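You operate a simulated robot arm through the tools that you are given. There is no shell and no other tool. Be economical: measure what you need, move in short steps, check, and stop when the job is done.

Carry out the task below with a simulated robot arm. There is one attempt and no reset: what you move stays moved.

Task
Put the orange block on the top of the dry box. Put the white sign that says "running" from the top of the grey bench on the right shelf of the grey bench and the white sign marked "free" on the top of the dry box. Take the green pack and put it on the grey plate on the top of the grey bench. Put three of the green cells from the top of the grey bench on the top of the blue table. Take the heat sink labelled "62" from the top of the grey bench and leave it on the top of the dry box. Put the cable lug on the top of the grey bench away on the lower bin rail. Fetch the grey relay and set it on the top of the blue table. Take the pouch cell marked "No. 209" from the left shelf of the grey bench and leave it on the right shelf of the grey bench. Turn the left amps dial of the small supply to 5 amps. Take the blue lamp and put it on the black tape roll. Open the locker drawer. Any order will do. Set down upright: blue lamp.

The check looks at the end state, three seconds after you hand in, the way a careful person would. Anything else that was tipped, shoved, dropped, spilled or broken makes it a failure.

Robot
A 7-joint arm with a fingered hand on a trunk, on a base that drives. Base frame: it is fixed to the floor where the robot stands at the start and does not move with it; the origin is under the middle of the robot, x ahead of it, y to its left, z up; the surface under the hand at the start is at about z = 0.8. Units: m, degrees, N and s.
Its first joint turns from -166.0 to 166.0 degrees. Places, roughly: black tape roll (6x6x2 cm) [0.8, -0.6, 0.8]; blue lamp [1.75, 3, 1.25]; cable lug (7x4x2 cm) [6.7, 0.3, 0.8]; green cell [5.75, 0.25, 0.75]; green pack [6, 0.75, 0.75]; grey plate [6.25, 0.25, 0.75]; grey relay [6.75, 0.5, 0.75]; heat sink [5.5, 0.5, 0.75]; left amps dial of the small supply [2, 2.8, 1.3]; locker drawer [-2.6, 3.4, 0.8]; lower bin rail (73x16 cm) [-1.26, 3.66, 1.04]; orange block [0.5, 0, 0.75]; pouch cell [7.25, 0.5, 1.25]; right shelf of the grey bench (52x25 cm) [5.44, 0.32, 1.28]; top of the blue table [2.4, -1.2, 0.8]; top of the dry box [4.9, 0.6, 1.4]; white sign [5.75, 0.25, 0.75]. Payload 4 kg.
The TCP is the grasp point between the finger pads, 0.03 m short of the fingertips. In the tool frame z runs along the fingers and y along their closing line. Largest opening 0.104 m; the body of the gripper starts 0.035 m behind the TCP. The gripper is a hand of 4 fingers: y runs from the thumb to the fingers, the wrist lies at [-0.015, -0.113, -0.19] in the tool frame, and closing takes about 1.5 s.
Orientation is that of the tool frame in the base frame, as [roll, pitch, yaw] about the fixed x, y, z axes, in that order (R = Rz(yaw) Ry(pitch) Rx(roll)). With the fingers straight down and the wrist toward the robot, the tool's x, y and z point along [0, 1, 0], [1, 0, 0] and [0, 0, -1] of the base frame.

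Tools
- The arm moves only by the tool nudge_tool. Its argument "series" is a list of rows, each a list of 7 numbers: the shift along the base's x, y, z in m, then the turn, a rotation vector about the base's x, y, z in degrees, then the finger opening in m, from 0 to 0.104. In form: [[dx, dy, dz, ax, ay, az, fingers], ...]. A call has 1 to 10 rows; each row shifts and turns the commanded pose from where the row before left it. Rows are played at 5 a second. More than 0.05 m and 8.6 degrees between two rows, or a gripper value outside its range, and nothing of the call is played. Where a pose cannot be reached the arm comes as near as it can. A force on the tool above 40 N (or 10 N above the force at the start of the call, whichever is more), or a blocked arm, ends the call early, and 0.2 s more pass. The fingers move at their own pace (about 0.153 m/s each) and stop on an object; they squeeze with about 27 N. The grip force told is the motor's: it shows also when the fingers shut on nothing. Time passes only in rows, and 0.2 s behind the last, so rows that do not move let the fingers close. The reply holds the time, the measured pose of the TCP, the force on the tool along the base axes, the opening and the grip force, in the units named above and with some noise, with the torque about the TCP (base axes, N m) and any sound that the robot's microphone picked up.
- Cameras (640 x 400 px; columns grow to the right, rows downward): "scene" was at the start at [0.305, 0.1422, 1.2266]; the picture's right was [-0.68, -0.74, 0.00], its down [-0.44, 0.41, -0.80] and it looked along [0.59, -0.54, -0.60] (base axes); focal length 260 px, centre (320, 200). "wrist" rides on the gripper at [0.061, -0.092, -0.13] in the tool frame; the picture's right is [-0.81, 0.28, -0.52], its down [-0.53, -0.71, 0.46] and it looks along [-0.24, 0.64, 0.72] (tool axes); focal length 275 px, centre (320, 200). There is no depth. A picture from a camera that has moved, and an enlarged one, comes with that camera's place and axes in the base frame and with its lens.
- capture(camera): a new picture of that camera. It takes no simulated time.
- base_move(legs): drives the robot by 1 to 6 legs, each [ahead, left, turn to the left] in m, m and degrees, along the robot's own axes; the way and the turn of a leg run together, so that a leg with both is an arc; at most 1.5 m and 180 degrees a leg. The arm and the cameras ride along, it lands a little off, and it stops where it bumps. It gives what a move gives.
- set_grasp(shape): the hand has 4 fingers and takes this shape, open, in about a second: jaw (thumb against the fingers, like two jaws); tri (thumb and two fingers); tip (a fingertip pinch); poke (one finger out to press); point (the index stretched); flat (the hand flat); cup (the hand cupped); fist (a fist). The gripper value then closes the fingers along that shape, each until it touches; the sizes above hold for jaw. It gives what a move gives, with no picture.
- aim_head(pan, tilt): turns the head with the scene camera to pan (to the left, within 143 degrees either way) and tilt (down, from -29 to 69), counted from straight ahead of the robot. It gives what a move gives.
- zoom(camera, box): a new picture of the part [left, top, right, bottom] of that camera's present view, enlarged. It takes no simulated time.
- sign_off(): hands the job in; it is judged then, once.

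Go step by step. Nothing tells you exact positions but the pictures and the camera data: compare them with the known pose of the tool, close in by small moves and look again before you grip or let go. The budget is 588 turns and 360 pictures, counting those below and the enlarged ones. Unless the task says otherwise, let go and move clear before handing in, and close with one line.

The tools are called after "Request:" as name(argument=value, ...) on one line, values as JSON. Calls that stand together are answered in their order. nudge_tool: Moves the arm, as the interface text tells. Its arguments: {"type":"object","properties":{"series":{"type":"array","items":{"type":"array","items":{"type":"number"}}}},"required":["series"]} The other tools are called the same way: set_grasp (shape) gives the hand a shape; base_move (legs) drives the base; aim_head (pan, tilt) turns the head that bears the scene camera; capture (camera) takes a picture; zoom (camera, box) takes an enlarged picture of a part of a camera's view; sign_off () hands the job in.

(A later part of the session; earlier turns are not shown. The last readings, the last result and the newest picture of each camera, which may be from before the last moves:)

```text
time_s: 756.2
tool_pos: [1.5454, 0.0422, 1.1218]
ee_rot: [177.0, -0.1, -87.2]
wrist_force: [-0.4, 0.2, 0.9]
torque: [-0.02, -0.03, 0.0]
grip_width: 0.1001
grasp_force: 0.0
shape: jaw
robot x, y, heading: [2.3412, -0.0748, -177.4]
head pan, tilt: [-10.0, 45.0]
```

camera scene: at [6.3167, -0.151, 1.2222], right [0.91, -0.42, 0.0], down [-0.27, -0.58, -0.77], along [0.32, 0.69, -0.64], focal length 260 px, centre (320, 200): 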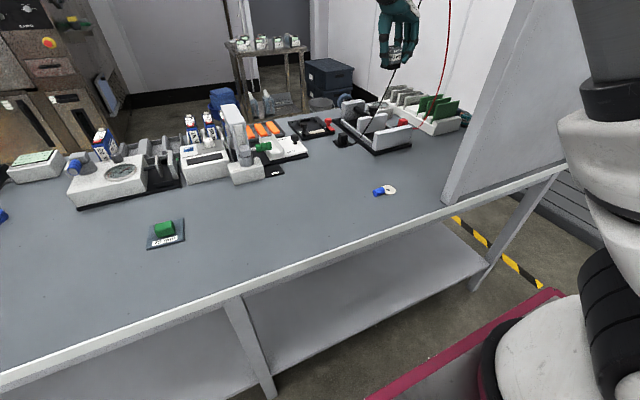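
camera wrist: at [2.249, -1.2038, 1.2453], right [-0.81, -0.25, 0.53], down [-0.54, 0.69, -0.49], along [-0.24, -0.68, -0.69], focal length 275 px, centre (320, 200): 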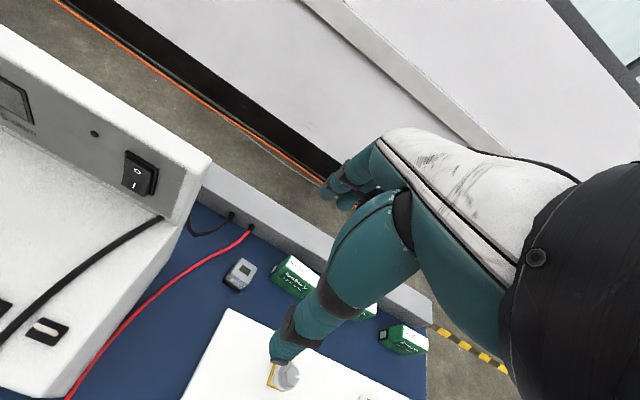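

Request:
base_move(legs=[[0, 0, -2.6], [-0.7, 0, 0]])

Request:
base_move(legs=[[-0.75, 0, 0]])

```text
time_s: 760.5
tool_pos: [2.2668, 0.0712, 1.1213]
ee_rot: [177.0, -0.1, -89.0]
wrist_force: [-0.2, 0.1, -0.3]
torque: [0.01, 0.03, 0.02]
grip_width: 0.1
grasp_force: 0.0
shape: jaw
robot x, y, heading: [3.0596, -0.0662, -179.1]
head pan, tilt: [-10.0, 45.0]
```

```text
time_s: 764.7
tool_pos: [3.036, 0.083, 1.1218]
ee_rot: [177.0, -0.1, -89.1]
wrist_force: [-0.8, 0.1, 0.3]
torque: [0.0, 0.02, -0.01]
grip_width: 0.0999
grasp_force: 0.0
shape: jaw
robot x, y, heading: [3.8253, -0.0559, -179.2]
head pan, tilt: [-10.0, 45.0]
```

Request:
base_move(legs=[[0, 0.02, -0.8], [-0.68, 0, 0], [0, 1.12, 0], [-1.1, 0, 0], [-1.1, 0, 0]])

```text
time_s: 784.7
tool_pos: [5.9124, -1.0943, 1.1228]
ee_rot: [177.0, -0.1, -88.7]
wrist_force: [-0.2, 0.0, -0.2]
torque: [-0.01, 0.0, 0.01]
grip_width: 0.1001
grasp_force: 0.2
shape: jaw
robot x, y, heading: [6.7003, -1.2325, -178.8]
head pan, tilt: [-10.0, 45.0]
```

I'll set the hand to point west and down with the thumb on the north side.

Request:
nudge_tool(series=[[0, 0.03, 0, 0, 0, 8.5, 0.104], [0, 0.03, 0, 0, 0, 8.5, 0.104], [0, 0.03, 0, 0, 0, 8.5, 0.104], [0, 0.03, 0, 0, 0, 8.5, 0.104], [0, 0.03, 0, 0, 0, 8.5, 0.104], [0, 0.03, 0, 0, 0, 8.5, 0.104], [0, 0.03, 0, 0, 0, 8.5, 0.104], [0, 0.03, 0, 0, 0, 8.5, 0.104], [0, 0, 0, 0, 0, 8.5, 0.104], [0, 0, 0, 0, 0, 8.5, 0.104]])

Request:
nudge_tool(series=[[0, 0, -0.01, 0, 0, 3.7, 0.104], [0, 0, -0.01, 0, 8.5, 0, 0.104], [0, 0, -0.01, 0, 8.5, 0, 0.104], [0, 0, -0.01, 0, 8.5, 0, 0.104], [0, 0, -0.01, 0, 8.5, 0, 0.104], [0, 0, -0.01, 0, 8.5, 0, 0.104], [0, 0, 0, 0, 8.5, 0, 0.104], [0, 0, 0, 0, 7, 0, 0.104], [0, 0, 0, 0, 0, 0, 0.104]])

Request:
base_move(legs=[[0, -0.56, -1.2], [0, -0.54, 0]])

Request:
aim_head(pan=-45, tilt=25)

Request:
capture(camera="scene")

```text
time_s: 786.9
tool_pos: [5.9121, -0.853, 1.1225]
ee_rot: [177.0, 0.0, -3.6]
wrist_force: [0.6, 0.4, 0.1]
torque: [0.0, 0.04, 0.0]
grip_width: 0.1037
grasp_force: 0.1
shape: jaw
robot x, y, heading: [6.6988, -1.2339, -179.0]
head pan, tilt: [-10.0, 45.0]
```

```text
time_s: 788.9
tool_pos: [5.9128, -0.8553, 1.0596]
ee_rot: [177.0, 57.9, -0.1]
wrist_force: [0.6, -1.4, 0.7]
torque: [0.03, -0.03, -0.01]
grip_width: 0.1036
grasp_force: 0.1
shape: jaw
robot x, y, heading: [6.702, -1.2318, -178.6]
head pan, tilt: [-10.0, 45.0]
```

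```text
time_s: 794.9
tool_pos: [5.9255, 0.282, 1.0603]
ee_rot: [177.0, 57.9, -1.9]
wrist_force: [0.6, -0.8, 0.8]
torque: [0.02, -0.01, 0.0]
grip_width: 0.1038
grasp_force: 0.0
shape: jaw
robot x, y, heading: [6.7034, -0.1247, 179.4]
head pan, tilt: [-10.0, 45.0]
```

```text
time_s: 795.9
tool_pos: [5.9269, 0.2823, 1.0599]
ee_rot: [177.1, 57.9, -1.8]
wrist_force: [-0.3, -0.5, -0.1]
torque: [0.01, -0.01, -0.02]
grip_width: 0.1036
grasp_force: 0.1
shape: jaw
robot x, y, heading: [6.7057, -0.1254, 179.3]
head pan, tilt: [-45.0, 25.0]
```

```text
106 pictures are left
camera scene: at [6.3953, -0.2509, 1.2455], right [0.72, 0.7, 0.0], down [0.3, -0.3, -0.91], along [-0.63, 0.65, -0.42], focal length 260 px, centre (320, 200)
```

scene: 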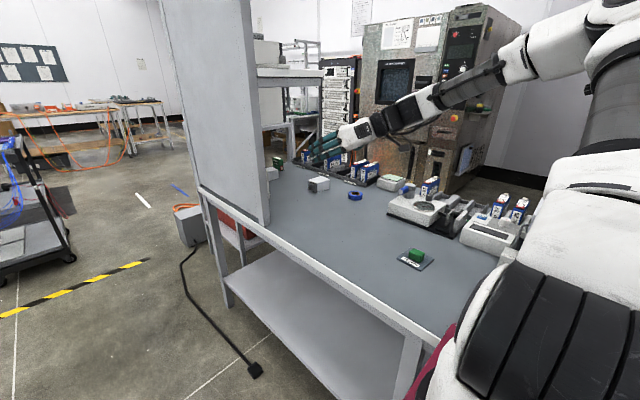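

The posture is good, with the elbow well to the east. I'll align y and height, then drive in.

Request:
nudge_tool(series=[[0, 0.04, -0.025, 0, 0, 1, 0.104], [0, 0.04, -0.025, 0, 0, 0.9, 0.104], [0, 0.04, -0.025, 0, 0, 0, 0.104], [0, 0.04, -0.025, 0, 0, 0, 0.104], [0, 0.018, -0.02, 0, 0, 0, 0.104], [0, 0, 0, 0, 0, 0, 0.104]])

Request:
base_move(legs=[[0.42, 0, 0.7]])

Request:
capture(camera="wrist")

Request:
capture(camera="scene")

```text
time_s: 797.3
tool_pos: [5.9261, 0.4595, 0.9404]
ee_rot: [177.1, 57.9, 0.2]
wrist_force: [-0.5, 0.1, 0.4]
torque: [-0.01, 0.01, -0.02]
grip_width: 0.104
grasp_force: 0.1
shape: jaw
robot x, y, heading: [6.6999, -0.1186, 179.4]
head pan, tilt: [-45.0, 25.0]
```

```text
time_s: 800.0
tool_pos: [5.4854, 0.4419, 0.9416]
ee_rot: [177.0, 57.8, 1.3]
wrist_force: [0.2, 0.6, 1.1]
torque: [-0.01, 0.01, 0.01]
grip_width: 0.1037
grasp_force: 0.0
shape: jaw
robot x, y, heading: [6.2732, -0.118, -179.3]
head pan, tilt: [-45.0, 25.0]
```

```text
105 pictures are left
camera wrist: at [5.6208, 0.5434, 0.9544], right [0.03, -0.25, 0.97], down [-0.72, 0.67, 0.19], along [-0.7, -0.7, -0.16], focal length 275 px, centre (320, 200)
```

wrist: 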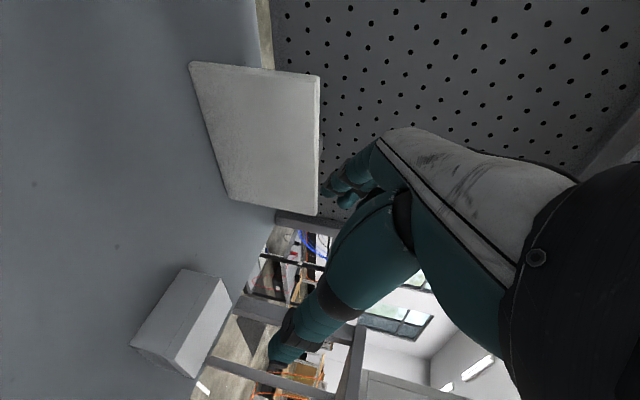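

```text
104 pictures are left
camera scene: at [5.9698, -0.257, 1.2455], right [0.7, 0.71, 0.0], down [0.3, -0.3, -0.91], along [-0.65, 0.63, -0.42], focal length 260 px, centre (320, 200)
```

scene: 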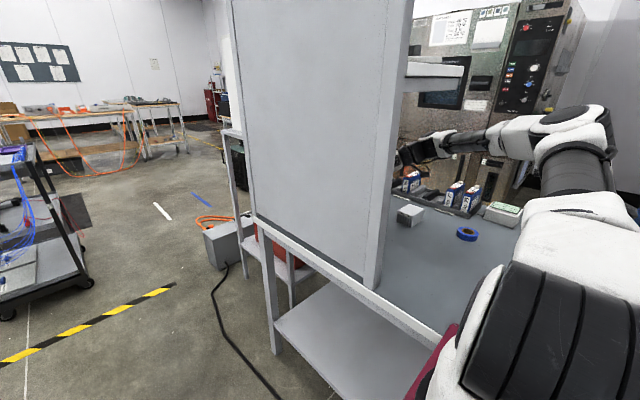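

Request:
zoom(camera="wrist", box=[100, 240, 280, 400])

```text
2.50 times, centred on (190, 320) of wrist
camera zoom: at [5.6208, 0.5434, 0.9544], right [0.03, -0.25, 0.97], down [-0.72, 0.67, 0.19], along [-0.7, -0.7, -0.16], focal length 688 px, centre (645, -100)
```

zoom: 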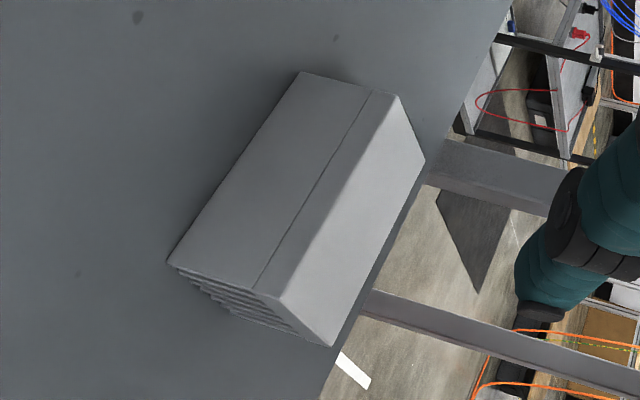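

The heat sink spans x 5.28–5.34 and y 0.415–0.50. I'll line up and slide the open fingers along its north and south sides.

Request:
nudge_tool(series=[[-0.03, 0.007, -0.025, 0, 0, -0.7, 0.104], [-0.03, 0.008, -0.025, 0, 0, -0.6, 0.104], [-0.02, 0, -0.012, 0, 0, 0, 0.104], [0, 0, 0, 0, 0, 0, 0.104]])

Request:
capture(camera="wrist")

```text
time_s: 801.0
tool_pos: [5.4046, 0.458, 0.8777]
ee_rot: [177.1, 57.9, 0.1]
wrist_force: [0.0, 0.2, -0.2]
torque: [-0.02, -0.03, -0.03]
grip_width: 0.1037
grasp_force: 0.0
shape: jaw
robot x, y, heading: [6.27, -0.1211, -179.1]
head pan, tilt: [-45.0, 25.0]
```

```text
102 pictures are left
camera wrist: at [5.5431, 0.555, 0.8914], right [0.02, -0.25, 0.97], down [-0.7, 0.69, 0.19], along [-0.71, -0.68, -0.16], focal length 275 px, centre (320, 200)
```

wrist: 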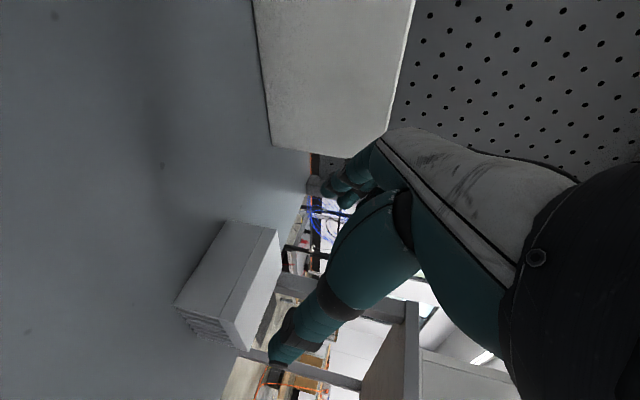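

Request:
nudge_tool(series=[[-0.03, 0, -0.018, 0, 0, 0, 0.104], [-0.03, 0, -0.018, 0, 0, 0, 0.104], [-0.022, 0, -0.014, 0, 0, 0, 0.104], [0, 0, 0, 0, 0, 0, 0.104]])

Request:
capture(camera="wrist")

```text
time_s: 802.0
tool_pos: [5.3278, 0.45, 0.8281]
ee_rot: [176.9, 57.8, -0.1]
wrist_force: [-0.2, 0.6, 0.5]
torque: [0.03, -0.01, -0.01]
grip_width: 0.104
grasp_force: 0.1
shape: jaw
out of reach, approached as far as the arm can: row 3
robot x, y, heading: [6.2711, -0.1207, -179.3]
head pan, tilt: [-45.0, 25.0]
```

```text
101 pictures are left
camera wrist: at [5.4659, 0.5489, 0.8429], right [0.02, -0.25, 0.97], down [-0.7, 0.69, 0.19], along [-0.71, -0.68, -0.16], focal length 275 px, centre (320, 200)
```

wrist: 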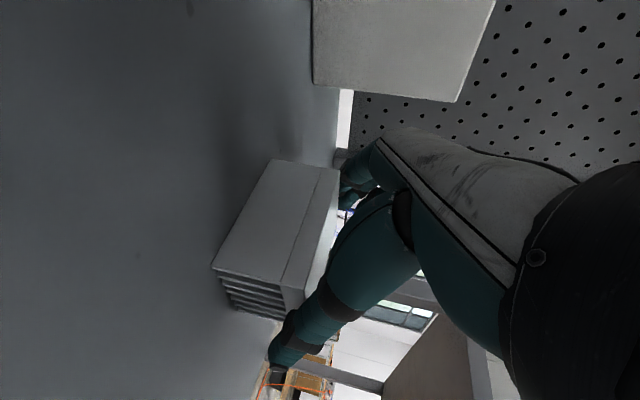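

Request:
base_move(legs=[[0.012, -0.008, 0]])

Request:
nudge_tool(series=[[0, 0, 0, 0, 0, 0, 0.08], [0, 0, 0, 0, 0, 0, 0.04], [0, 0, 0, 0, 0, 0, 0.0], [0, 0, 0, 0, 0, 0, 0.0], [0, 0, 0, 0, 0, 0, 0.0], [0, 0, 0, 0, 0, 0, 0.0]])

Request:
capture(camera="wrist")

```text
time_s: 802.7
tool_pos: [5.316, 0.4587, 0.8302]
ee_rot: [176.9, 57.9, 0.0]
wrist_force: [0.4, -0.4, 0.4]
torque: [0.01, 0.0, -0.06]
grip_width: 0.104
grasp_force: 0.0
shape: jaw
robot x, y, heading: [6.264, -0.1127, -179.3]
head pan, tilt: [-45.0, 25.0]
```

```text
time_s: 804.1
tool_pos: [5.3161, 0.4599, 0.8296]
ee_rot: [177.1, 58.0, 0.0]
wrist_force: [-0.6, 1.5, 0.9]
torque: [-0.1, 0.04, -0.07]
grip_width: 0.0737
grasp_force: 27.2
shape: jaw
robot x, y, heading: [6.2618, -0.1149, -179.4]
head pan, tilt: [-45.0, 25.0]
```

```text
100 pictures are left
camera wrist: at [5.4542, 0.5577, 0.8431], right [0.02, -0.25, 0.97], down [-0.7, 0.69, 0.19], along [-0.71, -0.68, -0.16], focal length 275 px, centre (320, 200)
```

wrist: 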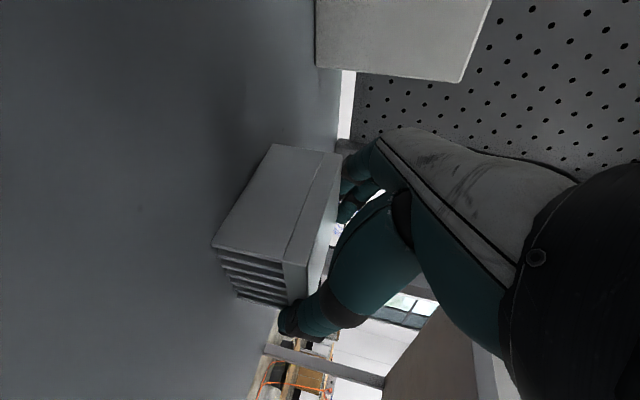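

Gripped across its length. I'll lift gently and back out.

Request:
nudge_tool(series=[[0.005, 0, 0.01, 0, 0, 0, 0], [0.01, 0, 0.02, 0, 0, 0, 0], [0.02, 0, 0.03, 0, 0, 0, 0], [0.02, 0, 0.02, 0, 0, 0, 0], [0, 0, 0, 0, 0, 0, 0]])

Request:
base_move(legs=[[-0.47, 0, -0.6]])

Request:
zoom(camera="scene", box=[220, 80, 460, 240])

```text
time_s: 805.3
tool_pos: [5.3731, 0.4576, 0.9108]
ee_rot: [176.9, 57.9, -0.1]
wrist_force: [0.5, -0.2, -3.1]
torque: [-0.01, 0.03, -0.03]
grip_width: 0.068
grasp_force: 27.0
shape: jaw
robot x, y, heading: [6.2613, -0.1124, -179.8]
head pan, tilt: [-45.0, 25.0]
```

```text
time_s: 808.1
tool_pos: [5.8571, 0.4725, 0.9107]
ee_rot: [177.0, 57.8, -1.1]
wrist_force: [-0.3, -0.8, -3.3]
torque: [0.01, 0.04, 0.0]
grip_width: 0.068
grasp_force: 27.2
shape: jaw
robot x, y, heading: [6.7387, -0.1082, 179.6]
head pan, tilt: [-45.0, 25.0]
```

```text
2.50 times, centred on (340, 160) of scene
camera zoom: at [6.43, -0.243, 1.2455], right [0.71, 0.7, 0.0], down [0.3, -0.3, -0.91], along [-0.64, 0.65, -0.42], focal length 651 px, centre (270, 300)
```

zoom: 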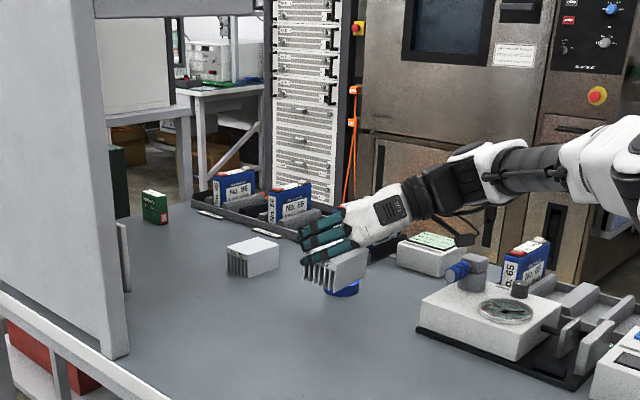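

Request:
zoom(camera="scene", box=[320, 155, 370, 205])

```text
8.00 times, centred on (345, 180) of scene
camera zoom: at [6.43, -0.243, 1.2455], right [0.71, 0.7, 0.0], down [0.3, -0.3, -0.91], along [-0.64, 0.65, -0.42], focal length 2084 px, centre (120, 360)
```

zoom: 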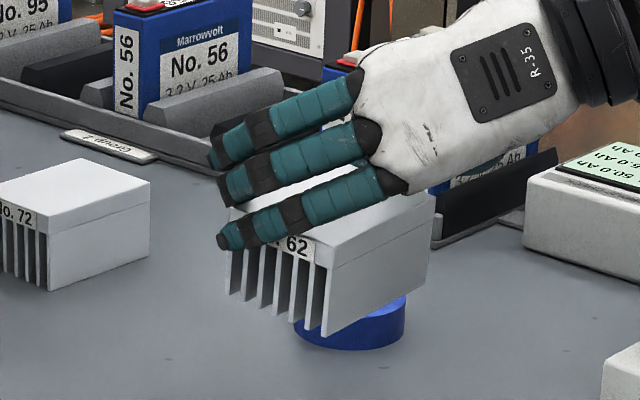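

The label reads 62. Now I'll take it to the dry box: raise, tuck the arm forward, and drive round.

Request:
nudge_tool(series=[[0.02, 0, 0.04, 0, 0, 0, 0], [0.02, 0, 0.04, 0, 0, 0, 0], [0.01, -0.02, 0.04, 0, 0, 0, 0], [0, -0.04, 0.02, 0, 0, 0, 0], [0, -0.045, 0.01, 0, 0, 0, 0], [0, -0.045, 0.01, 0, 0, 0, 0], [0, -0.045, 0.01, 0, 0, 0, 0], [0, -0.045, 0.01, 0, 0, 0, 0], [0, -0.045, 0.01, 0, 0, 0, 0], [0, -0.045, 0, 0, 0, 0, 0]])

Request:
base_move(legs=[[0, 0.5, 0], [0, 0.5, 0], [1.0, 0, 0], [1.0, 0, 0], [0, 0, -90]])

```text
time_s: 810.3
tool_pos: [5.9048, 0.1426, 1.0987]
ee_rot: [176.9, 57.9, -1.3]
wrist_force: [-0.1, 1.1, -3.0]
torque: [0.04, 0.0, 0.01]
grip_width: 0.0676
grasp_force: 26.9
shape: jaw
robot x, y, heading: [6.7359, -0.1138, 179.5]
head pan, tilt: [-45.0, 25.0]
```

```text
time_s: 829.2
tool_pos: [4.9589, -0.2719, 1.098]
ee_rot: [176.8, 57.9, -89.0]
wrist_force: [0.4, -0.6, -2.6]
torque: [0.01, -0.01, 0.01]
grip_width: 0.067
grasp_force: 26.6
shape: jaw
robot x, y, heading: [4.7328, -1.1076, 91.4]
head pan, tilt: [-45.0, 25.0]
```

Request:
nudge_tool(series=[[0, 0, 0.045, 0, 0, 0, 0], [0, 0, 0.045, 0, 0, 0, 0], [0, 0, 0.045, 0, 0, 0, 0], [0, 0, 0.045, 0, 0, 0, 0], [0, 0, 0.045, 0, 0, 0, 0], [0, 0, 0.045, 0, 0, 0, 0], [0, 0, 0.045, 0, 0, 0, 0], [0, 0, 0.045, 0, 0, 0, 0], [0, 0, 0.045, 0, 0, 0, 0], [0, 0, 0.04, 0, 0, 0, 0]])

Request:
base_move(legs=[[0, 0.22, -1.4], [0.35, 0, 0]])

Request:
capture(camera="wrist")

```text
time_s: 831.4
tool_pos: [4.9569, -0.2701, 1.544]
ee_rot: [177.3, 57.9, -88.7]
wrist_force: [1.0, -0.6, -2.3]
torque: [-0.01, 0.0, 0.03]
grip_width: 0.0669
grasp_force: 27.0
shape: jaw
robot x, y, heading: [4.7386, -1.1062, 91.5]
head pan, tilt: [-45.0, 25.0]
```

```text
time_s: 834.9
tool_pos: [4.7639, 0.0601, 1.5439]
ee_rot: [177.1, 57.9, -90.6]
wrist_force: [0.3, -0.8, -3.5]
torque: [0.01, 0.0, 0.02]
grip_width: 0.0664
grasp_force: 27.2
shape: jaw
robot x, y, heading: [4.518, -0.773, 90.2]
head pan, tilt: [-45.0, 25.0]
```

```text
97 pictures are left
camera wrist: at [4.8616, -0.0812, 1.5573], right [-0.25, -0.02, 0.97], down [0.7, 0.69, 0.19], along [-0.67, 0.72, -0.16], focal length 275 px, centre (320, 200)
```

wrist: 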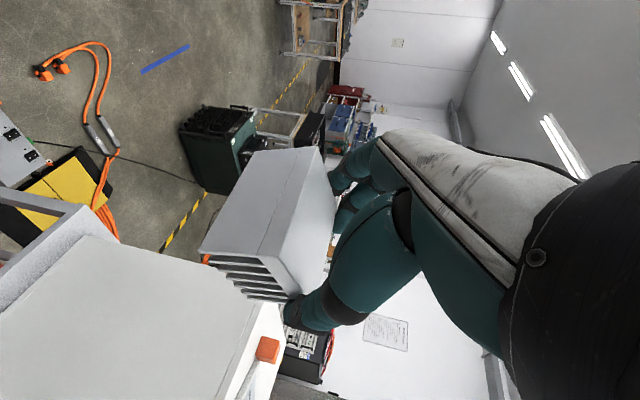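

Request:
base_move(legs=[[0.4, 0.02, 0]])

Request:
capture(camera="wrist")

Request:
aim_head(pan=-15, tilt=-10)

Request:
capture(camera="scene")

```text
time_s: 837.4
tool_pos: [4.754, 0.4659, 1.5431]
ee_rot: [177.0, 57.9, -91.1]
wrist_force: [-0.3, 0.1, -2.8]
torque: [0.04, -0.01, -0.01]
grip_width: 0.0666
grasp_force: 27.1
shape: jaw
robot x, y, heading: [4.5032, -0.366, 89.3]
head pan, tilt: [-45.0, 25.0]
```

```text
96 pictures are left
camera wrist: at [4.8487, 0.3246, 1.5573], right [-0.25, -0.01, 0.97], down [0.7, 0.69, 0.19], along [-0.67, 0.73, -0.16], focal length 275 px, centre (320, 200)
```

wrist: 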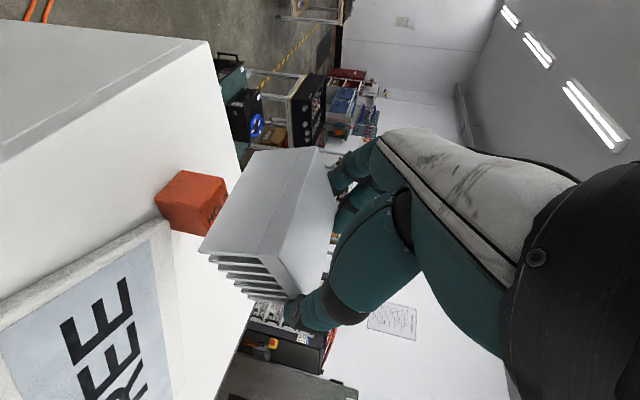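

```text
time_s: 838.4
tool_pos: [4.7524, 0.4664, 1.5433]
ee_rot: [176.9, 57.8, -91.3]
wrist_force: [0.3, -0.2, -2.6]
torque: [0.02, -0.01, 0.01]
grip_width: 0.0665
grasp_force: 27.3
shape: jaw
robot x, y, heading: [4.5034, -0.366, 89.2]
head pan, tilt: [-15.0, -10.0]
```

```text
95 pictures are left
camera scene: at [4.3267, -0.0406, 1.301], right [0.96, -0.27, 0.0], down [0.05, 0.17, -0.98], along [0.27, 0.95, 0.17], focal length 260 px, centre (320, 200)
```

scene: 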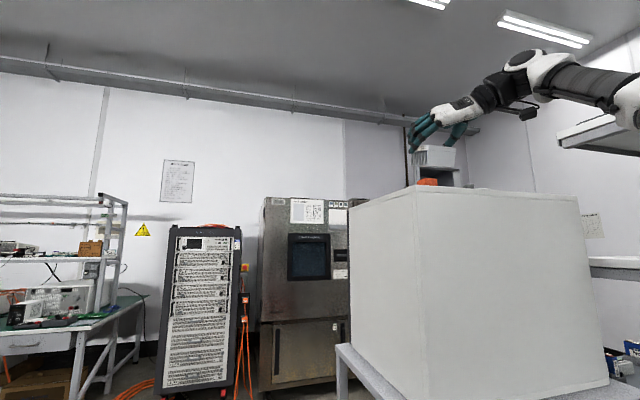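

I'll move past the block, checking reach.

Request:
nudge_tool(series=[[-0.005, 0.035, 0, 0, 0, 0, 0], [-0.005, 0.035, 0, 0, 0, 0, 0], [-0.005, 0.035, 0, 0, 0, 0, 0], [0, 0.035, 0, 0, 0, 0, 0], [0, 0, 0, 0, 0, 0, 0]])

Request:
capture(camera="wrist")

```text
time_s: 839.6
tool_pos: [4.731, 0.5495, 1.5138]
ee_rot: [177.0, 57.9, -91.1]
wrist_force: [-0.5, -0.7, -4.3]
torque: [0.01, -0.02, -0.01]
grip_width: 0.0661
grasp_force: 27.1
shape: jaw
out of reach, approached as far as the arm can: row 2, 3, 4
robot x, y, heading: [4.4999, -0.371, 89.3]
head pan, tilt: [-15.0, -10.0]
```

```text
94 pictures are left
camera wrist: at [4.826, 0.4062, 1.5274], right [-0.25, -0.01, 0.97], down [0.7, 0.69, 0.19], along [-0.67, 0.73, -0.16], focal length 275 px, centre (320, 200)
```

wrist: 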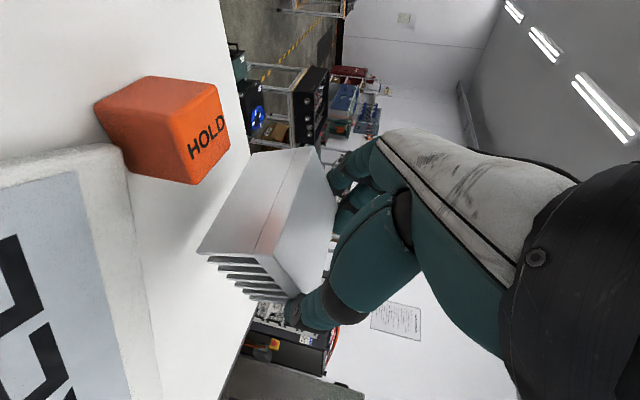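

Request:
nudge_tool(series=[[0, 0.01, -0.012, 0, 0, 0, 0], [0, 0.015, -0.012, 0, 0, 0, 0], [0, 0.01, -0.008, 0, 0, 0, 0], [0, 0, 0, 0, 0, 0, 0]])

Request:
capture(camera="wrist")

```text
time_s: 840.6
tool_pos: [4.7301, 0.5829, 1.4825]
ee_rot: [177.0, 58.0, -91.1]
wrist_force: [0.0, -0.4, -0.5]
torque: [-0.08, 0.14, 0.04]
grip_width: 0.066
grasp_force: 27.1
shape: jaw
robot x, y, heading: [4.4972, -0.3656, 89.3]
head pan, tilt: [-15.0, -10.0]
```

```text
93 pictures are left
camera wrist: at [4.8252, 0.4417, 1.4953], right [-0.25, -0.01, 0.97], down [0.7, 0.69, 0.19], along [-0.67, 0.73, -0.16], focal length 275 px, centre (320, 200)
```

wrist: 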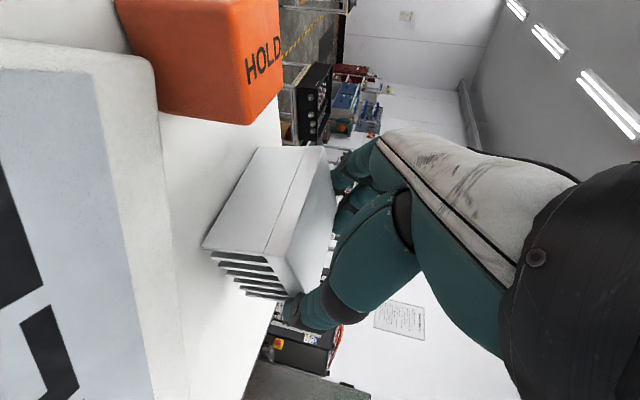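

Touching. I'll settle it gently and release.

Request:
nudge_tool(series=[[0, 0, -0.004, 0, 0, 0, 0], [0, 0, -0.003, 0, 0, 0, 0], [0, 0, 0, 0, 0, 0, 0]])

Request:
capture(camera="wrist")

```text
time_s: 841.4
tool_pos: [4.7299, 0.5808, 1.4772]
ee_rot: [177.0, 57.9, -91.2]
wrist_force: [0.6, 2.3, 5.3]
torque: [-0.09, 0.33, -0.1]
grip_width: 0.0655
grasp_force: 27.2
shape: jaw
robot x, y, heading: [4.4983, -0.3646, 89.2]
head pan, tilt: [-15.0, -10.0]
```

```text
92 pictures are left
camera wrist: at [4.8253, 0.4407, 1.4899], right [-0.25, -0.01, 0.97], down [0.7, 0.69, 0.19], along [-0.67, 0.73, -0.16], focal length 275 px, centre (320, 200)
```

wrist: 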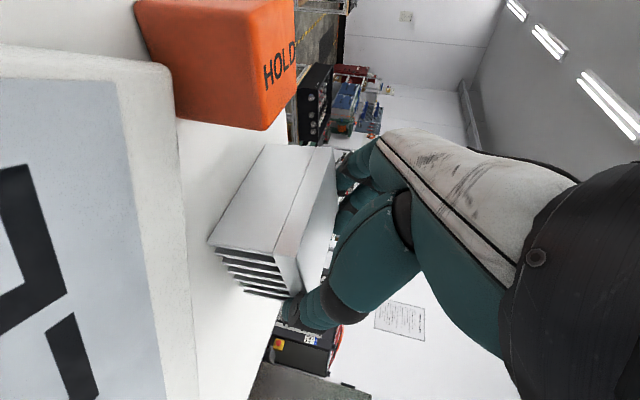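

Request:
nudge_tool(series=[[0, 0, -0.003, 0, 0, 0, 0], [0, 0, -0.002, 0, 0, 0, 0], [0, 0, 0, 0, 0, 0, 0]])

Request:
nudge_tool(series=[[0, 0, 0, 0, 0, 0, 0.08], [0, 0, 0, 0, 0, 0, 0.09], [0, 0, 0, 0, 0, 0, 0.1], [0, 0, 0, 0, 0, 0, 0.104], [0, 0, 0, 0, 0, 0, 0.104]])

Request:
capture(camera="wrist")

```text
time_s: 842.2
tool_pos: [4.7289, 0.5802, 1.4712]
ee_rot: [176.9, 57.9, -91.2]
wrist_force: [1.4, 4.0, 8.2]
torque: [-0.17, 0.37, -0.12]
grip_width: 0.0659
grasp_force: 26.7
shape: jaw
robot x, y, heading: [4.4987, -0.3644, 89.4]
head pan, tilt: [-15.0, -10.0]
```

```text
time_s: 843.4
tool_pos: [4.7288, 0.5811, 1.4701]
ee_rot: [176.9, 57.9, -91.2]
wrist_force: [-1.5, -1.5, 3.3]
torque: [-0.02, 0.11, 0.03]
grip_width: 0.104
grasp_force: 0.2
shape: jaw
robot x, y, heading: [4.5007, -0.3651, 89.4]
head pan, tilt: [-15.0, -10.0]
```

```text
91 pictures are left
camera wrist: at [4.8243, 0.4391, 1.4847], right [-0.25, -0.01, 0.97], down [0.7, 0.69, 0.19], along [-0.67, 0.73, -0.16], focal length 275 px, centre (320, 200)
```

wrist: 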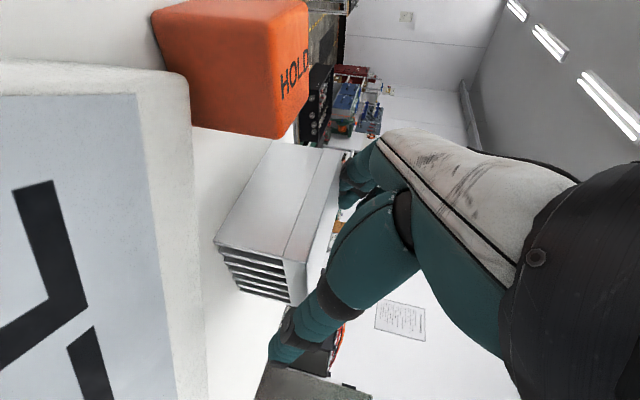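

Request:
nudge_tool(series=[[0, -0.012, 0.012, 0, 0, 0, 0.104], [0, -0.025, 0.02, 0, 0, 0, 0.104], [0, -0.03, 0.02, 0, 0, 0, 0.104], [0, -0.035, 0.02, 0, 0, 0, 0.104], [0, -0.04, 0.01, 0, 0, 0, 0.104], [0, 0, 0, 0, 0, 0, 0.104]])

Request:
base_move(legs=[[-0.45, 0, 0]])

Request:
capture(camera="scene")

Request:
zoom(camera="scene", box=[300, 120, 480, 240])

```text
time_s: 844.8
tool_pos: [4.7295, 0.4359, 1.552]
ee_rot: [176.8, 57.8, -91.2]
wrist_force: [-0.2, 0.4, 0.5]
torque: [0.0, -0.03, 0.04]
grip_width: 0.1037
grasp_force: 0.0
shape: jaw
robot x, y, heading: [4.4984, -0.3637, 89.2]
head pan, tilt: [-15.0, -10.0]
```

```text
time_s: 847.5
tool_pos: [4.7293, -0.0167, 1.5523]
ee_rot: [176.9, 57.9, -91.6]
wrist_force: [-1.1, 0.3, 0.7]
torque: [0.0, 0.0, -0.02]
grip_width: 0.1038
grasp_force: 0.1
shape: jaw
robot x, y, heading: [4.4951, -0.8144, 89.0]
head pan, tilt: [-15.0, -10.0]
```

```text
90 pictures are left
camera scene: at [4.3226, -0.4922, 1.3011], right [0.96, -0.27, 0.0], down [0.05, 0.17, -0.98], along [0.27, 0.95, 0.17], focal length 260 px, centre (320, 200)
```

scene: 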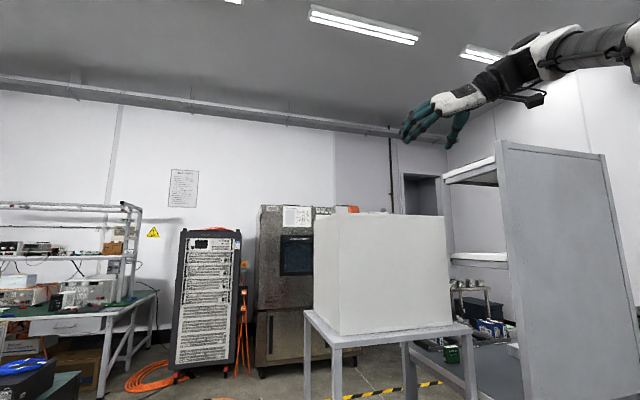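

```text
3.33 times, centred on (390, 180) of scene
camera zoom: at [4.3226, -0.4922, 1.3011], right [0.96, -0.27, 0.0], down [0.05, 0.17, -0.98], along [0.27, 0.95, 0.17], focal length 868 px, centre (87, 267)
```

zoom: 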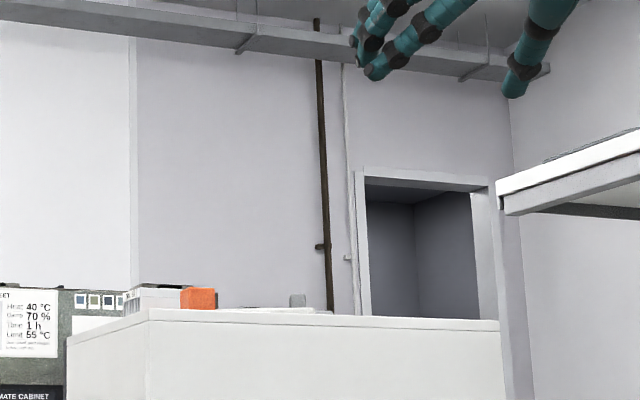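

The heat sink is on the dry box. Next is the pouch cell, so I'll put the hand back to vertical and drive east toward the left shelf.

Request:
nudge_tool(series=[[0, 0, -0.02, -8.5, 0, 0, 0.104], [0, 0, -0.02, -8.5, 0, 0, 0.104], [0, 0, -0.01, -8.5, 0, 0, 0.104], [0, 0, -0.01, -8.5, 0, 0, 0.104], [0, 0, 0, -8.5, 0, 0, 0.104], [0, 0, 0, -8.5, 0, 0, 0.104], [0, 0, 0, -7, 0, 0, 0.104], [0, 0, 0, 0, 0, -8.5, 0.104], [0, 0, 0, 0, 0, -8.5, 0.104], [0, 0, 0, 0, 0, -8.5, 0.104]])

Request:
nudge_tool(series=[[0, 0, 0, 0, 0, -8.5, 0.104], [0, 0, 0, 0, 0, -8.5, 0.104], [0, 0, 0, 0, 0, -8.5, 0.104], [0, 0, 0, 0, 0, -8.5, 0.104], [0, 0, 0, 0, 0, -8.5, 0.104], [0, 0, 0, 0, 0, -8.5, 0.104], [0, 0, 0, 0, 0, -8.5, 0.104], [0, 0, 0, 0, 0, -3, 0.104]])

Request:
base_move(legs=[[-0.15, 0, 1], [0, -1.2, 0], [0, -1.15, 0]])

```text
time_s: 849.8
tool_pos: [4.6192, -0.1028, 1.4894]
ee_rot: [178.1, 5.5, -116.5]
wrist_force: [1.0, 0.4, -0.6]
torque: [-0.01, 0.03, 0.01]
grip_width: 0.1038
grasp_force: 0.0
shape: jaw
out of reach, approached as far as the arm can: row 3, 4, 5, 6, 7
robot x, y, heading: [4.4956, -0.8188, 89.1]
head pan, tilt: [-15.0, -10.0]
```

```text
time_s: 851.5
tool_pos: [4.6198, -0.1017, 1.4885]
ee_rot: [178.0, 5.6, -179.1]
wrist_force: [0.1, 0.1, -0.3]
torque: [-0.04, 0.02, -0.02]
grip_width: 0.1039
grasp_force: 0.2
shape: jaw
robot x, y, heading: [4.4972, -0.8147, 89.3]
head pan, tilt: [-15.0, -10.0]
```

```text
time_s: 864.0
tool_pos: [6.9362, -0.264, 1.4881]
ee_rot: [178.1, 5.6, -177.8]
wrist_force: [0.1, 0.0, 1.0]
torque: [0.0, 0.01, 0.01]
grip_width: 0.1041
grasp_force: 0.1
shape: jaw
robot x, y, heading: [6.8229, -0.977, 90.0]
head pan, tilt: [-15.0, -10.0]
```

Request:
base_move(legs=[[0.47, -0.12, 0]])

Request:
capture(camera="wrist")

```text
time_s: 866.8
tool_pos: [7.0573, 0.2072, 1.4884]
ee_rot: [178.2, 5.5, -177.9]
wrist_force: [0.6, 0.0, -0.4]
torque: [-0.01, 0.01, 0.03]
grip_width: 0.104
grasp_force: 0.1
shape: jaw
robot x, y, heading: [6.9429, -0.5078, 89.8]
head pan, tilt: [-15.0, -10.0]
```

```text
88 pictures are left
camera wrist: at [6.986, 0.1071, 1.6084], right [0.75, 0.29, 0.6], down [0.6, -0.68, -0.42], along [0.29, 0.68, -0.68], focal length 275 px, centre (320, 200)
```

wrist: 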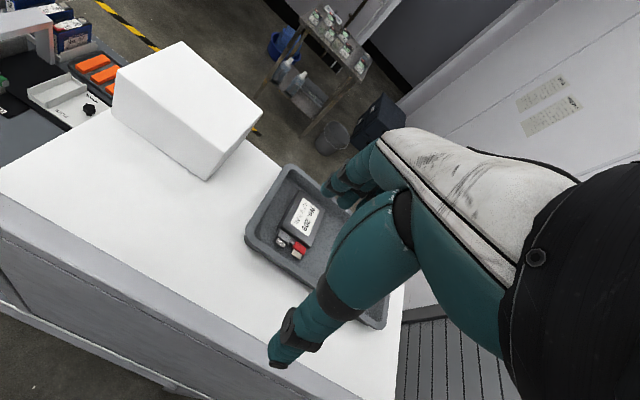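

Request:
zoom(camera="wrist", box=[240, 160, 400, 330])

```text
2.35 times, centred on (320, 245) of wrist
camera zoom: at [6.986, 0.1071, 1.6084], right [0.75, 0.29, 0.6], down [0.6, -0.68, -0.42], along [0.29, 0.68, -0.68], focal length 648 px, centre (320, 94)
```

zoom: 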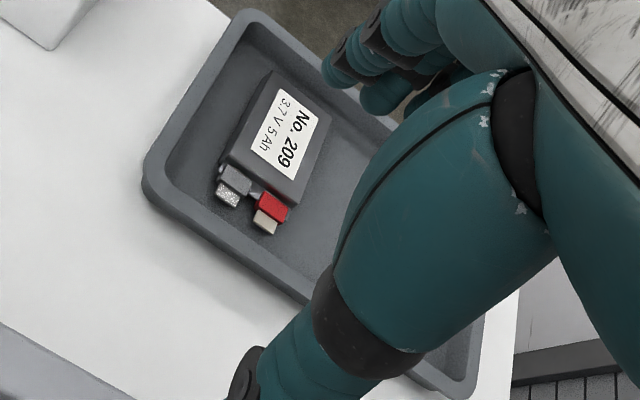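

The western pouch is No. 209, lying flat at about (7.107, 0.367). I'll use the fingertip pinch with the hand tilted 35°, so the same pose can later lay it flat on the right shelf.

Request:
set_grasp(shape="tip")

Request:
nudge_tool(series=[[0, 0, 0, 0, 5.5, 0, 0.1], [0, 0, 0.01, 0, 0, 8.5, 0.1], [0, 0, 0, 0, 0, 8.5, 0.09], [0, 0, 0, 0, 0, 8.5, 0.08], [0, 0, 0, 0, 0, 8.5, 0.075], [0, 0, 0, 0, 0, 8.5, 0.075], [0, 0, 0, 0, 0, 8.5, 0.075], [0, 0, 0, 0, 0, 8.5, 0.075], [0, 0, 0, 0, 0, 8.5, 0.075], [0, 0, 0, 0, 0, 8.5, 0.075]])

Request:
nudge_tool(series=[[0, 0, 0, 0, 0, 8.5, 0.075], [0, 0, 0, 0, 0, 3, 0.075], [0, 0, 0, 8.5, 0, 0, 0.075], [0, 0, 0, 8.5, 0, 0, 0.075], [0, 0, 0, 8.5, 0, 0, 0.075], [0, 0, 0, 8.5, 0, 0, 0.075], [0, 0, 0, 0, 0, 0, 0.075]])

Request:
capture(camera="wrist")

```text
time_s: 867.7
tool_pos: [7.0566, 0.2061, 1.4885]
ee_rot: [178.1, 5.6, -177.9]
wrist_force: [0.1, 0.9, 0.1]
torque: [-0.02, -0.02, 0.01]
grip_width: 0.104
grasp_force: 0.0
shape: tip
robot x, y, heading: [6.9449, -0.5137, 90.2]
head pan, tilt: [-15.0, -10.0]
```

```text
time_s: 869.9
tool_pos: [7.0494, 0.2068, 1.4976]
ee_rot: [178.6, 0.0, -102.5]
wrist_force: [-5.6, -2.8, 2.6]
torque: [0.23, -0.44, -0.06]
grip_width: 0.0751
grasp_force: 0.1
shape: tip
out of reach, approached as far as the arm can: row 10
robot x, y, heading: [6.9436, -0.5069, 90.2]
head pan, tilt: [-15.0, -10.0]
```

```text
time_s: 871.5
tool_pos: [7.0517, 0.2091, 1.4914]
ee_rot: [171.7, 32.3, -102.8]
wrist_force: [-0.4, -1.0, -0.2]
torque: [0.03, 0.03, -0.01]
grip_width: 0.0754
grasp_force: 0.1
shape: tip
out of reach, approached as far as the arm can: row 1, 2
robot x, y, heading: [6.9437, -0.5117, 90.1]
head pan, tilt: [-15.0, -10.0]
```

```text
86 pictures are left
camera wrist: at [7.1333, 0.0729, 1.5553], right [-0.11, 0.42, 0.9], down [0.79, 0.59, -0.18], along [-0.6, 0.69, -0.4], focal length 275 px, centre (320, 200)
```

wrist: 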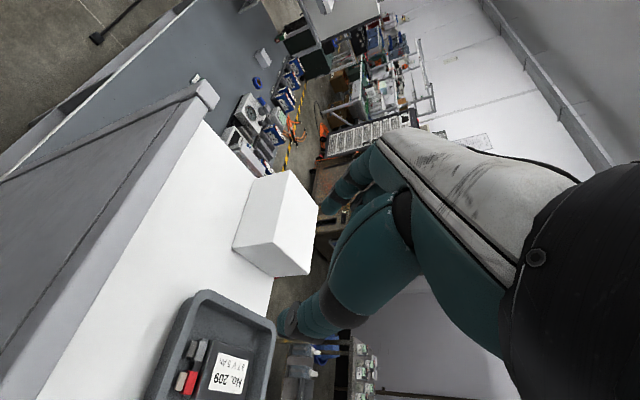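

I'll shift the base left a little so the elbow stays off the wall, then finish aligning the hand above the pouch.

Request:
base_move(legs=[[0, 0.13, 0]])

Request:
nudge_tool(series=[[0.04, 0.02, 0, 1.25, -3.5, 4.2, 0.075], [0.04, 0.02, 0, 1.25, -3.5, 4.2, 0.075], [0.04, 0.025, -0.01, 0, 0, 0, 0.075], [0.04, 0.025, -0.01, 0, 0, 0, 0.075], [0.023, 0.025, -0.02, 0, 0, 0, 0.075], [0, 0.015, -0.02, 0, 0, 0, 0.075], [0, 0, 0, 0, 0, 0, 0.075]])

Request:
capture(camera="wrist")

```text
time_s: 872.8
tool_pos: [6.9198, 0.2076, 1.4918]
ee_rot: [171.7, 32.3, -102.9]
wrist_force: [-0.4, 0.8, 1.1]
torque: [-0.03, -0.02, -0.02]
grip_width: 0.0749
grasp_force: 0.1
shape: tip
robot x, y, heading: [6.8105, -0.5076, 89.8]
head pan, tilt: [-15.0, -10.0]
```

```text
time_s: 874.4
tool_pos: [7.1041, 0.3386, 1.4304]
ee_rot: [179.9, 35.6, -89.8]
wrist_force: [-0.5, -0.3, 0.4]
torque: [0.02, 0.0, 0.02]
grip_width: 0.075
grasp_force: 0.1
shape: tip
robot x, y, heading: [6.8101, -0.5102, 90.2]
head pan, tilt: [-15.0, -10.0]
```

```text
85 pictures are left
camera wrist: at [7.1959, 0.2131, 1.4995], right [-0.27, 0.36, 0.89], down [0.71, 0.7, -0.06], along [-0.65, 0.62, -0.45], focal length 275 px, centre (320, 200)
```

wrist: 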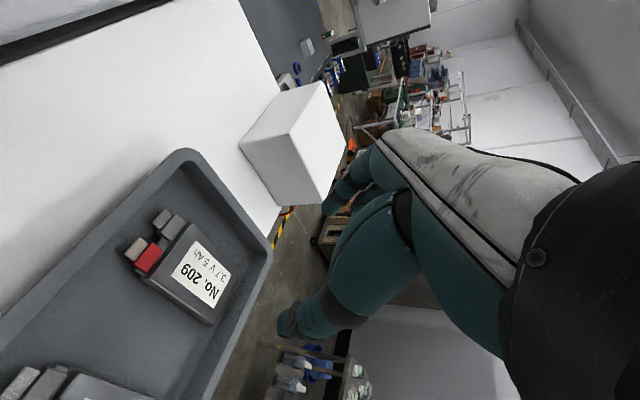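

Request:
nudge_tool(series=[[0.004, 0.01, -0.03, 0, 0, 0, 0.072], [0.003, 0.009, -0.03, 0, 0, 0, 0.07], [0, 0, -0.03, 0, 0, 0, 0.07], [0, 0, 0, 0, 0, 0, 0.07]])

Request:
capture(camera="wrist")

```text
time_s: 875.4
tool_pos: [7.1113, 0.3602, 1.3422]
ee_rot: [179.8, 35.6, -90.0]
wrist_force: [-0.5, 1.0, 0.0]
torque: [0.0, 0.01, -0.05]
grip_width: 0.0702
grasp_force: 0.1
shape: tip
robot x, y, heading: [6.8107, -0.5099, 90.1]
head pan, tilt: [-15.0, -10.0]
```

```text
84 pictures are left
camera wrist: at [7.2024, 0.2338, 1.4107], right [-0.27, 0.36, 0.89], down [0.71, 0.7, -0.06], along [-0.65, 0.62, -0.45], focal length 275 px, centre (320, 200)
```

wrist: 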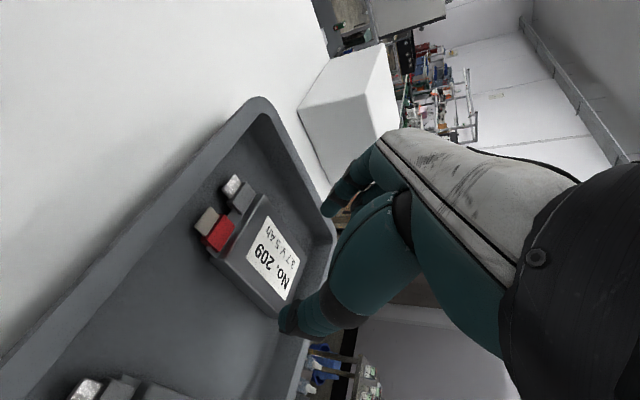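

Request:
nudge_tool(series=[[-0.002, 0.001, -0.02, 0, 0, 0, 0.07], [0, 0, -0.012, 0, 0, 0, 0.07], [0, 0, -0.006, 0, 0, 0, 0.07], [0, 0, 0, 0, 0, 0, 0.07]])

Request:
capture(camera="wrist")

```text
time_s: 876.4
tool_pos: [7.1071, 0.3586, 1.3034]
ee_rot: [179.8, 35.6, -90.0]
wrist_force: [-0.6, 0.3, -0.2]
torque: [0.02, -0.02, 0.01]
grip_width: 0.0702
grasp_force: 0.0
shape: tip
robot x, y, heading: [6.8089, -0.508, 89.9]
head pan, tilt: [-15.0, -10.0]
```

```text
83 pictures are left
camera wrist: at [7.199, 0.2329, 1.3731], right [-0.27, 0.36, 0.89], down [0.71, 0.7, -0.06], along [-0.65, 0.62, -0.45], focal length 275 px, centre (320, 200)
```

wrist: 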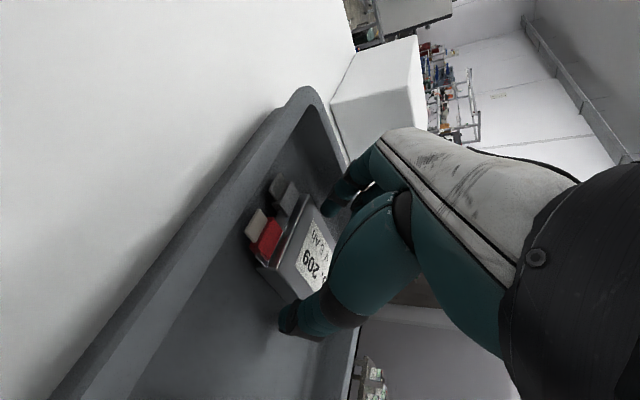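

Request:
nudge_tool(series=[[0, 0, -0.004, 0, 0, 0, 0.07], [0, 0, 0, 0, 0, 0, 0.05], [0, 0, 0, 0, 0, 0, 0.03], [0, 0, 0, 0, 0, 0, 0.0], [0, 0, 0, 0, 0, 0, 0.0], [0, 0, 0, 0, 0, 0, 0.0], [0, 0, 0, 0, 0, 0, 0.0]])

Request:
nudge_tool(series=[[0, 0, 0.01, 0, 0, 0, 0], [0, 0, 0.02, 0, 0, 0, 0], [0, 0, 0.03, 0, 0, 0, 0], [0, 0, 0, 0, 0, 0, 0]])

Request:
capture(camera="wrist")

```text
time_s: 878.0
tool_pos: [7.1064, 0.358, 1.3001]
ee_rot: [179.7, 35.5, -90.0]
wrist_force: [0.3, -1.5, 8.3]
torque: [0.07, 0.05, 0.0]
grip_width: 0.0513
grasp_force: 26.8
shape: tip
robot x, y, heading: [6.8077, -0.5081, 90.1]
head pan, tilt: [-15.0, -10.0]
```

```text
time_s: 879.0
tool_pos: [7.1064, 0.3579, 1.3577]
ee_rot: [179.9, 35.5, -89.8]
wrist_force: [-1.0, -0.5, -1.6]
torque: [-0.02, 0.01, 0.0]
grip_width: 0.0513
grasp_force: 27.1
shape: tip
robot x, y, heading: [6.81, -0.5119, 89.8]
head pan, tilt: [-15.0, -10.0]
```

```text
82 pictures are left
camera wrist: at [7.1978, 0.232, 1.4273], right [-0.27, 0.36, 0.89], down [0.71, 0.7, -0.06], along [-0.65, 0.62, -0.45], focal length 275 px, centre (320, 200)
```

wrist: 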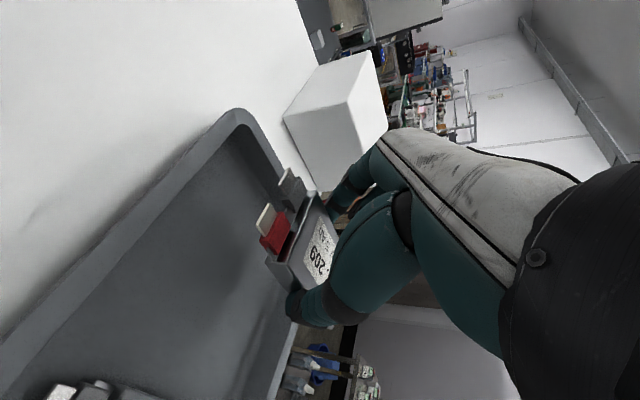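

Pouch 209 is held flat. I'll raise it, back away, turn to face west, and approach the right shelf from the east.

Request:
nudge_tool(series=[[0, 0, 0.045, 0, 0, 0, 0], [0, 0, 0.045, 0, 0, 0, 0], [0, 0, 0.04, 0, 0, 0, 0], [0, 0, 0, 0, 0, 0, 0]])

Request:
base_move(legs=[[-0.65, 0, 0], [0, 0, 90]])

```text
time_s: 880.0
tool_pos: [7.0987, 0.3345, 1.4474]
ee_rot: [179.7, 35.5, -90.0]
wrist_force: [-0.2, -0.6, -1.8]
torque: [-0.03, 0.0, 0.01]
grip_width: 0.0517
grasp_force: 27.0
shape: tip
out of reach, approached as far as the arm can: row 2, 3
robot x, y, heading: [6.8157, -0.5049, 90.0]
head pan, tilt: [-15.0, -10.0]
```

```text
time_s: 887.4
tool_pos: [5.9788, -0.839, 1.4495]
ee_rot: [179.7, 35.7, -2.6]
wrist_force: [0.2, 0.0, -2.7]
torque: [0.04, -0.06, 0.01]
grip_width: 0.0513
grasp_force: 26.8
shape: tip
robot x, y, heading: [6.808, -1.1667, 177.2]
head pan, tilt: [-15.0, -10.0]
```

Request:
base_move(legs=[[0, 0, 2.8], [0, -0.52, 0], [0, -0.5, 0]])

Request:
nudge_tool(series=[[0, 0.04, -0.01, 0, 0, 0, 0], [0, 0.04, -0.01, 0, 0, 0, 0], [0, 0.04, -0.02, 0, 0, 0, 0], [0, 0.04, -0.02, 0, 0, 0, 0], [0, 0, 0, 0, 0, 0, 0]])

Request:
aim_head(pan=-40, tilt=10)

Request:
capture(camera="scene")

```text
time_s: 893.4
tool_pos: [5.9654, 0.1405, 1.4482]
ee_rot: [179.8, 35.6, 0.0]
wrist_force: [0.4, -0.2, -1.4]
torque: [-0.04, 0.0, 0.0]
grip_width: 0.0513
grasp_force: 27.5
shape: tip
robot x, y, heading: [6.8117, -0.1499, -180.0]
head pan, tilt: [-15.0, -10.0]
```

```text
time_s: 894.6
tool_pos: [5.985, 0.2831, 1.3616]
ee_rot: [179.8, 35.5, 0.2]
wrist_force: [0.2, -0.7, -1.5]
torque: [0.0, -0.02, 0.0]
grip_width: 0.0514
grasp_force: 26.8
shape: tip
out of reach, approached as far as the arm can: row 1, 2, 3, 4
robot x, y, heading: [6.8098, -0.1485, -179.8]
head pan, tilt: [-15.0, -10.0]
```

```text
time_s: 895.5
tool_pos: [5.9832, 0.282, 1.362]
ee_rot: [179.7, 35.4, 0.1]
wrist_force: [0.0, -0.1, -2.1]
torque: [0.0, -0.02, -0.04]
grip_width: 0.0515
grasp_force: 26.8
shape: tip
robot x, y, heading: [6.8061, -0.1501, -180.0]
head pan, tilt: [-40.0, 10.0]
```

```text
81 pictures are left
camera scene: at [6.4992, -0.288, 1.2699], right [0.64, 0.77, 0.0], down [0.13, -0.11, -0.98], along [-0.76, 0.63, -0.17], focal length 260 px, centre (320, 200)
```

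scene: 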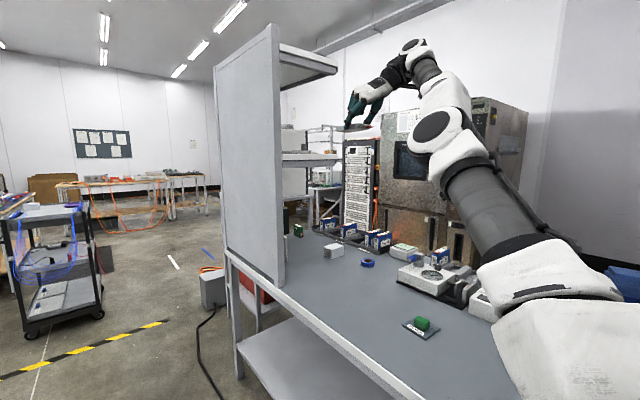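

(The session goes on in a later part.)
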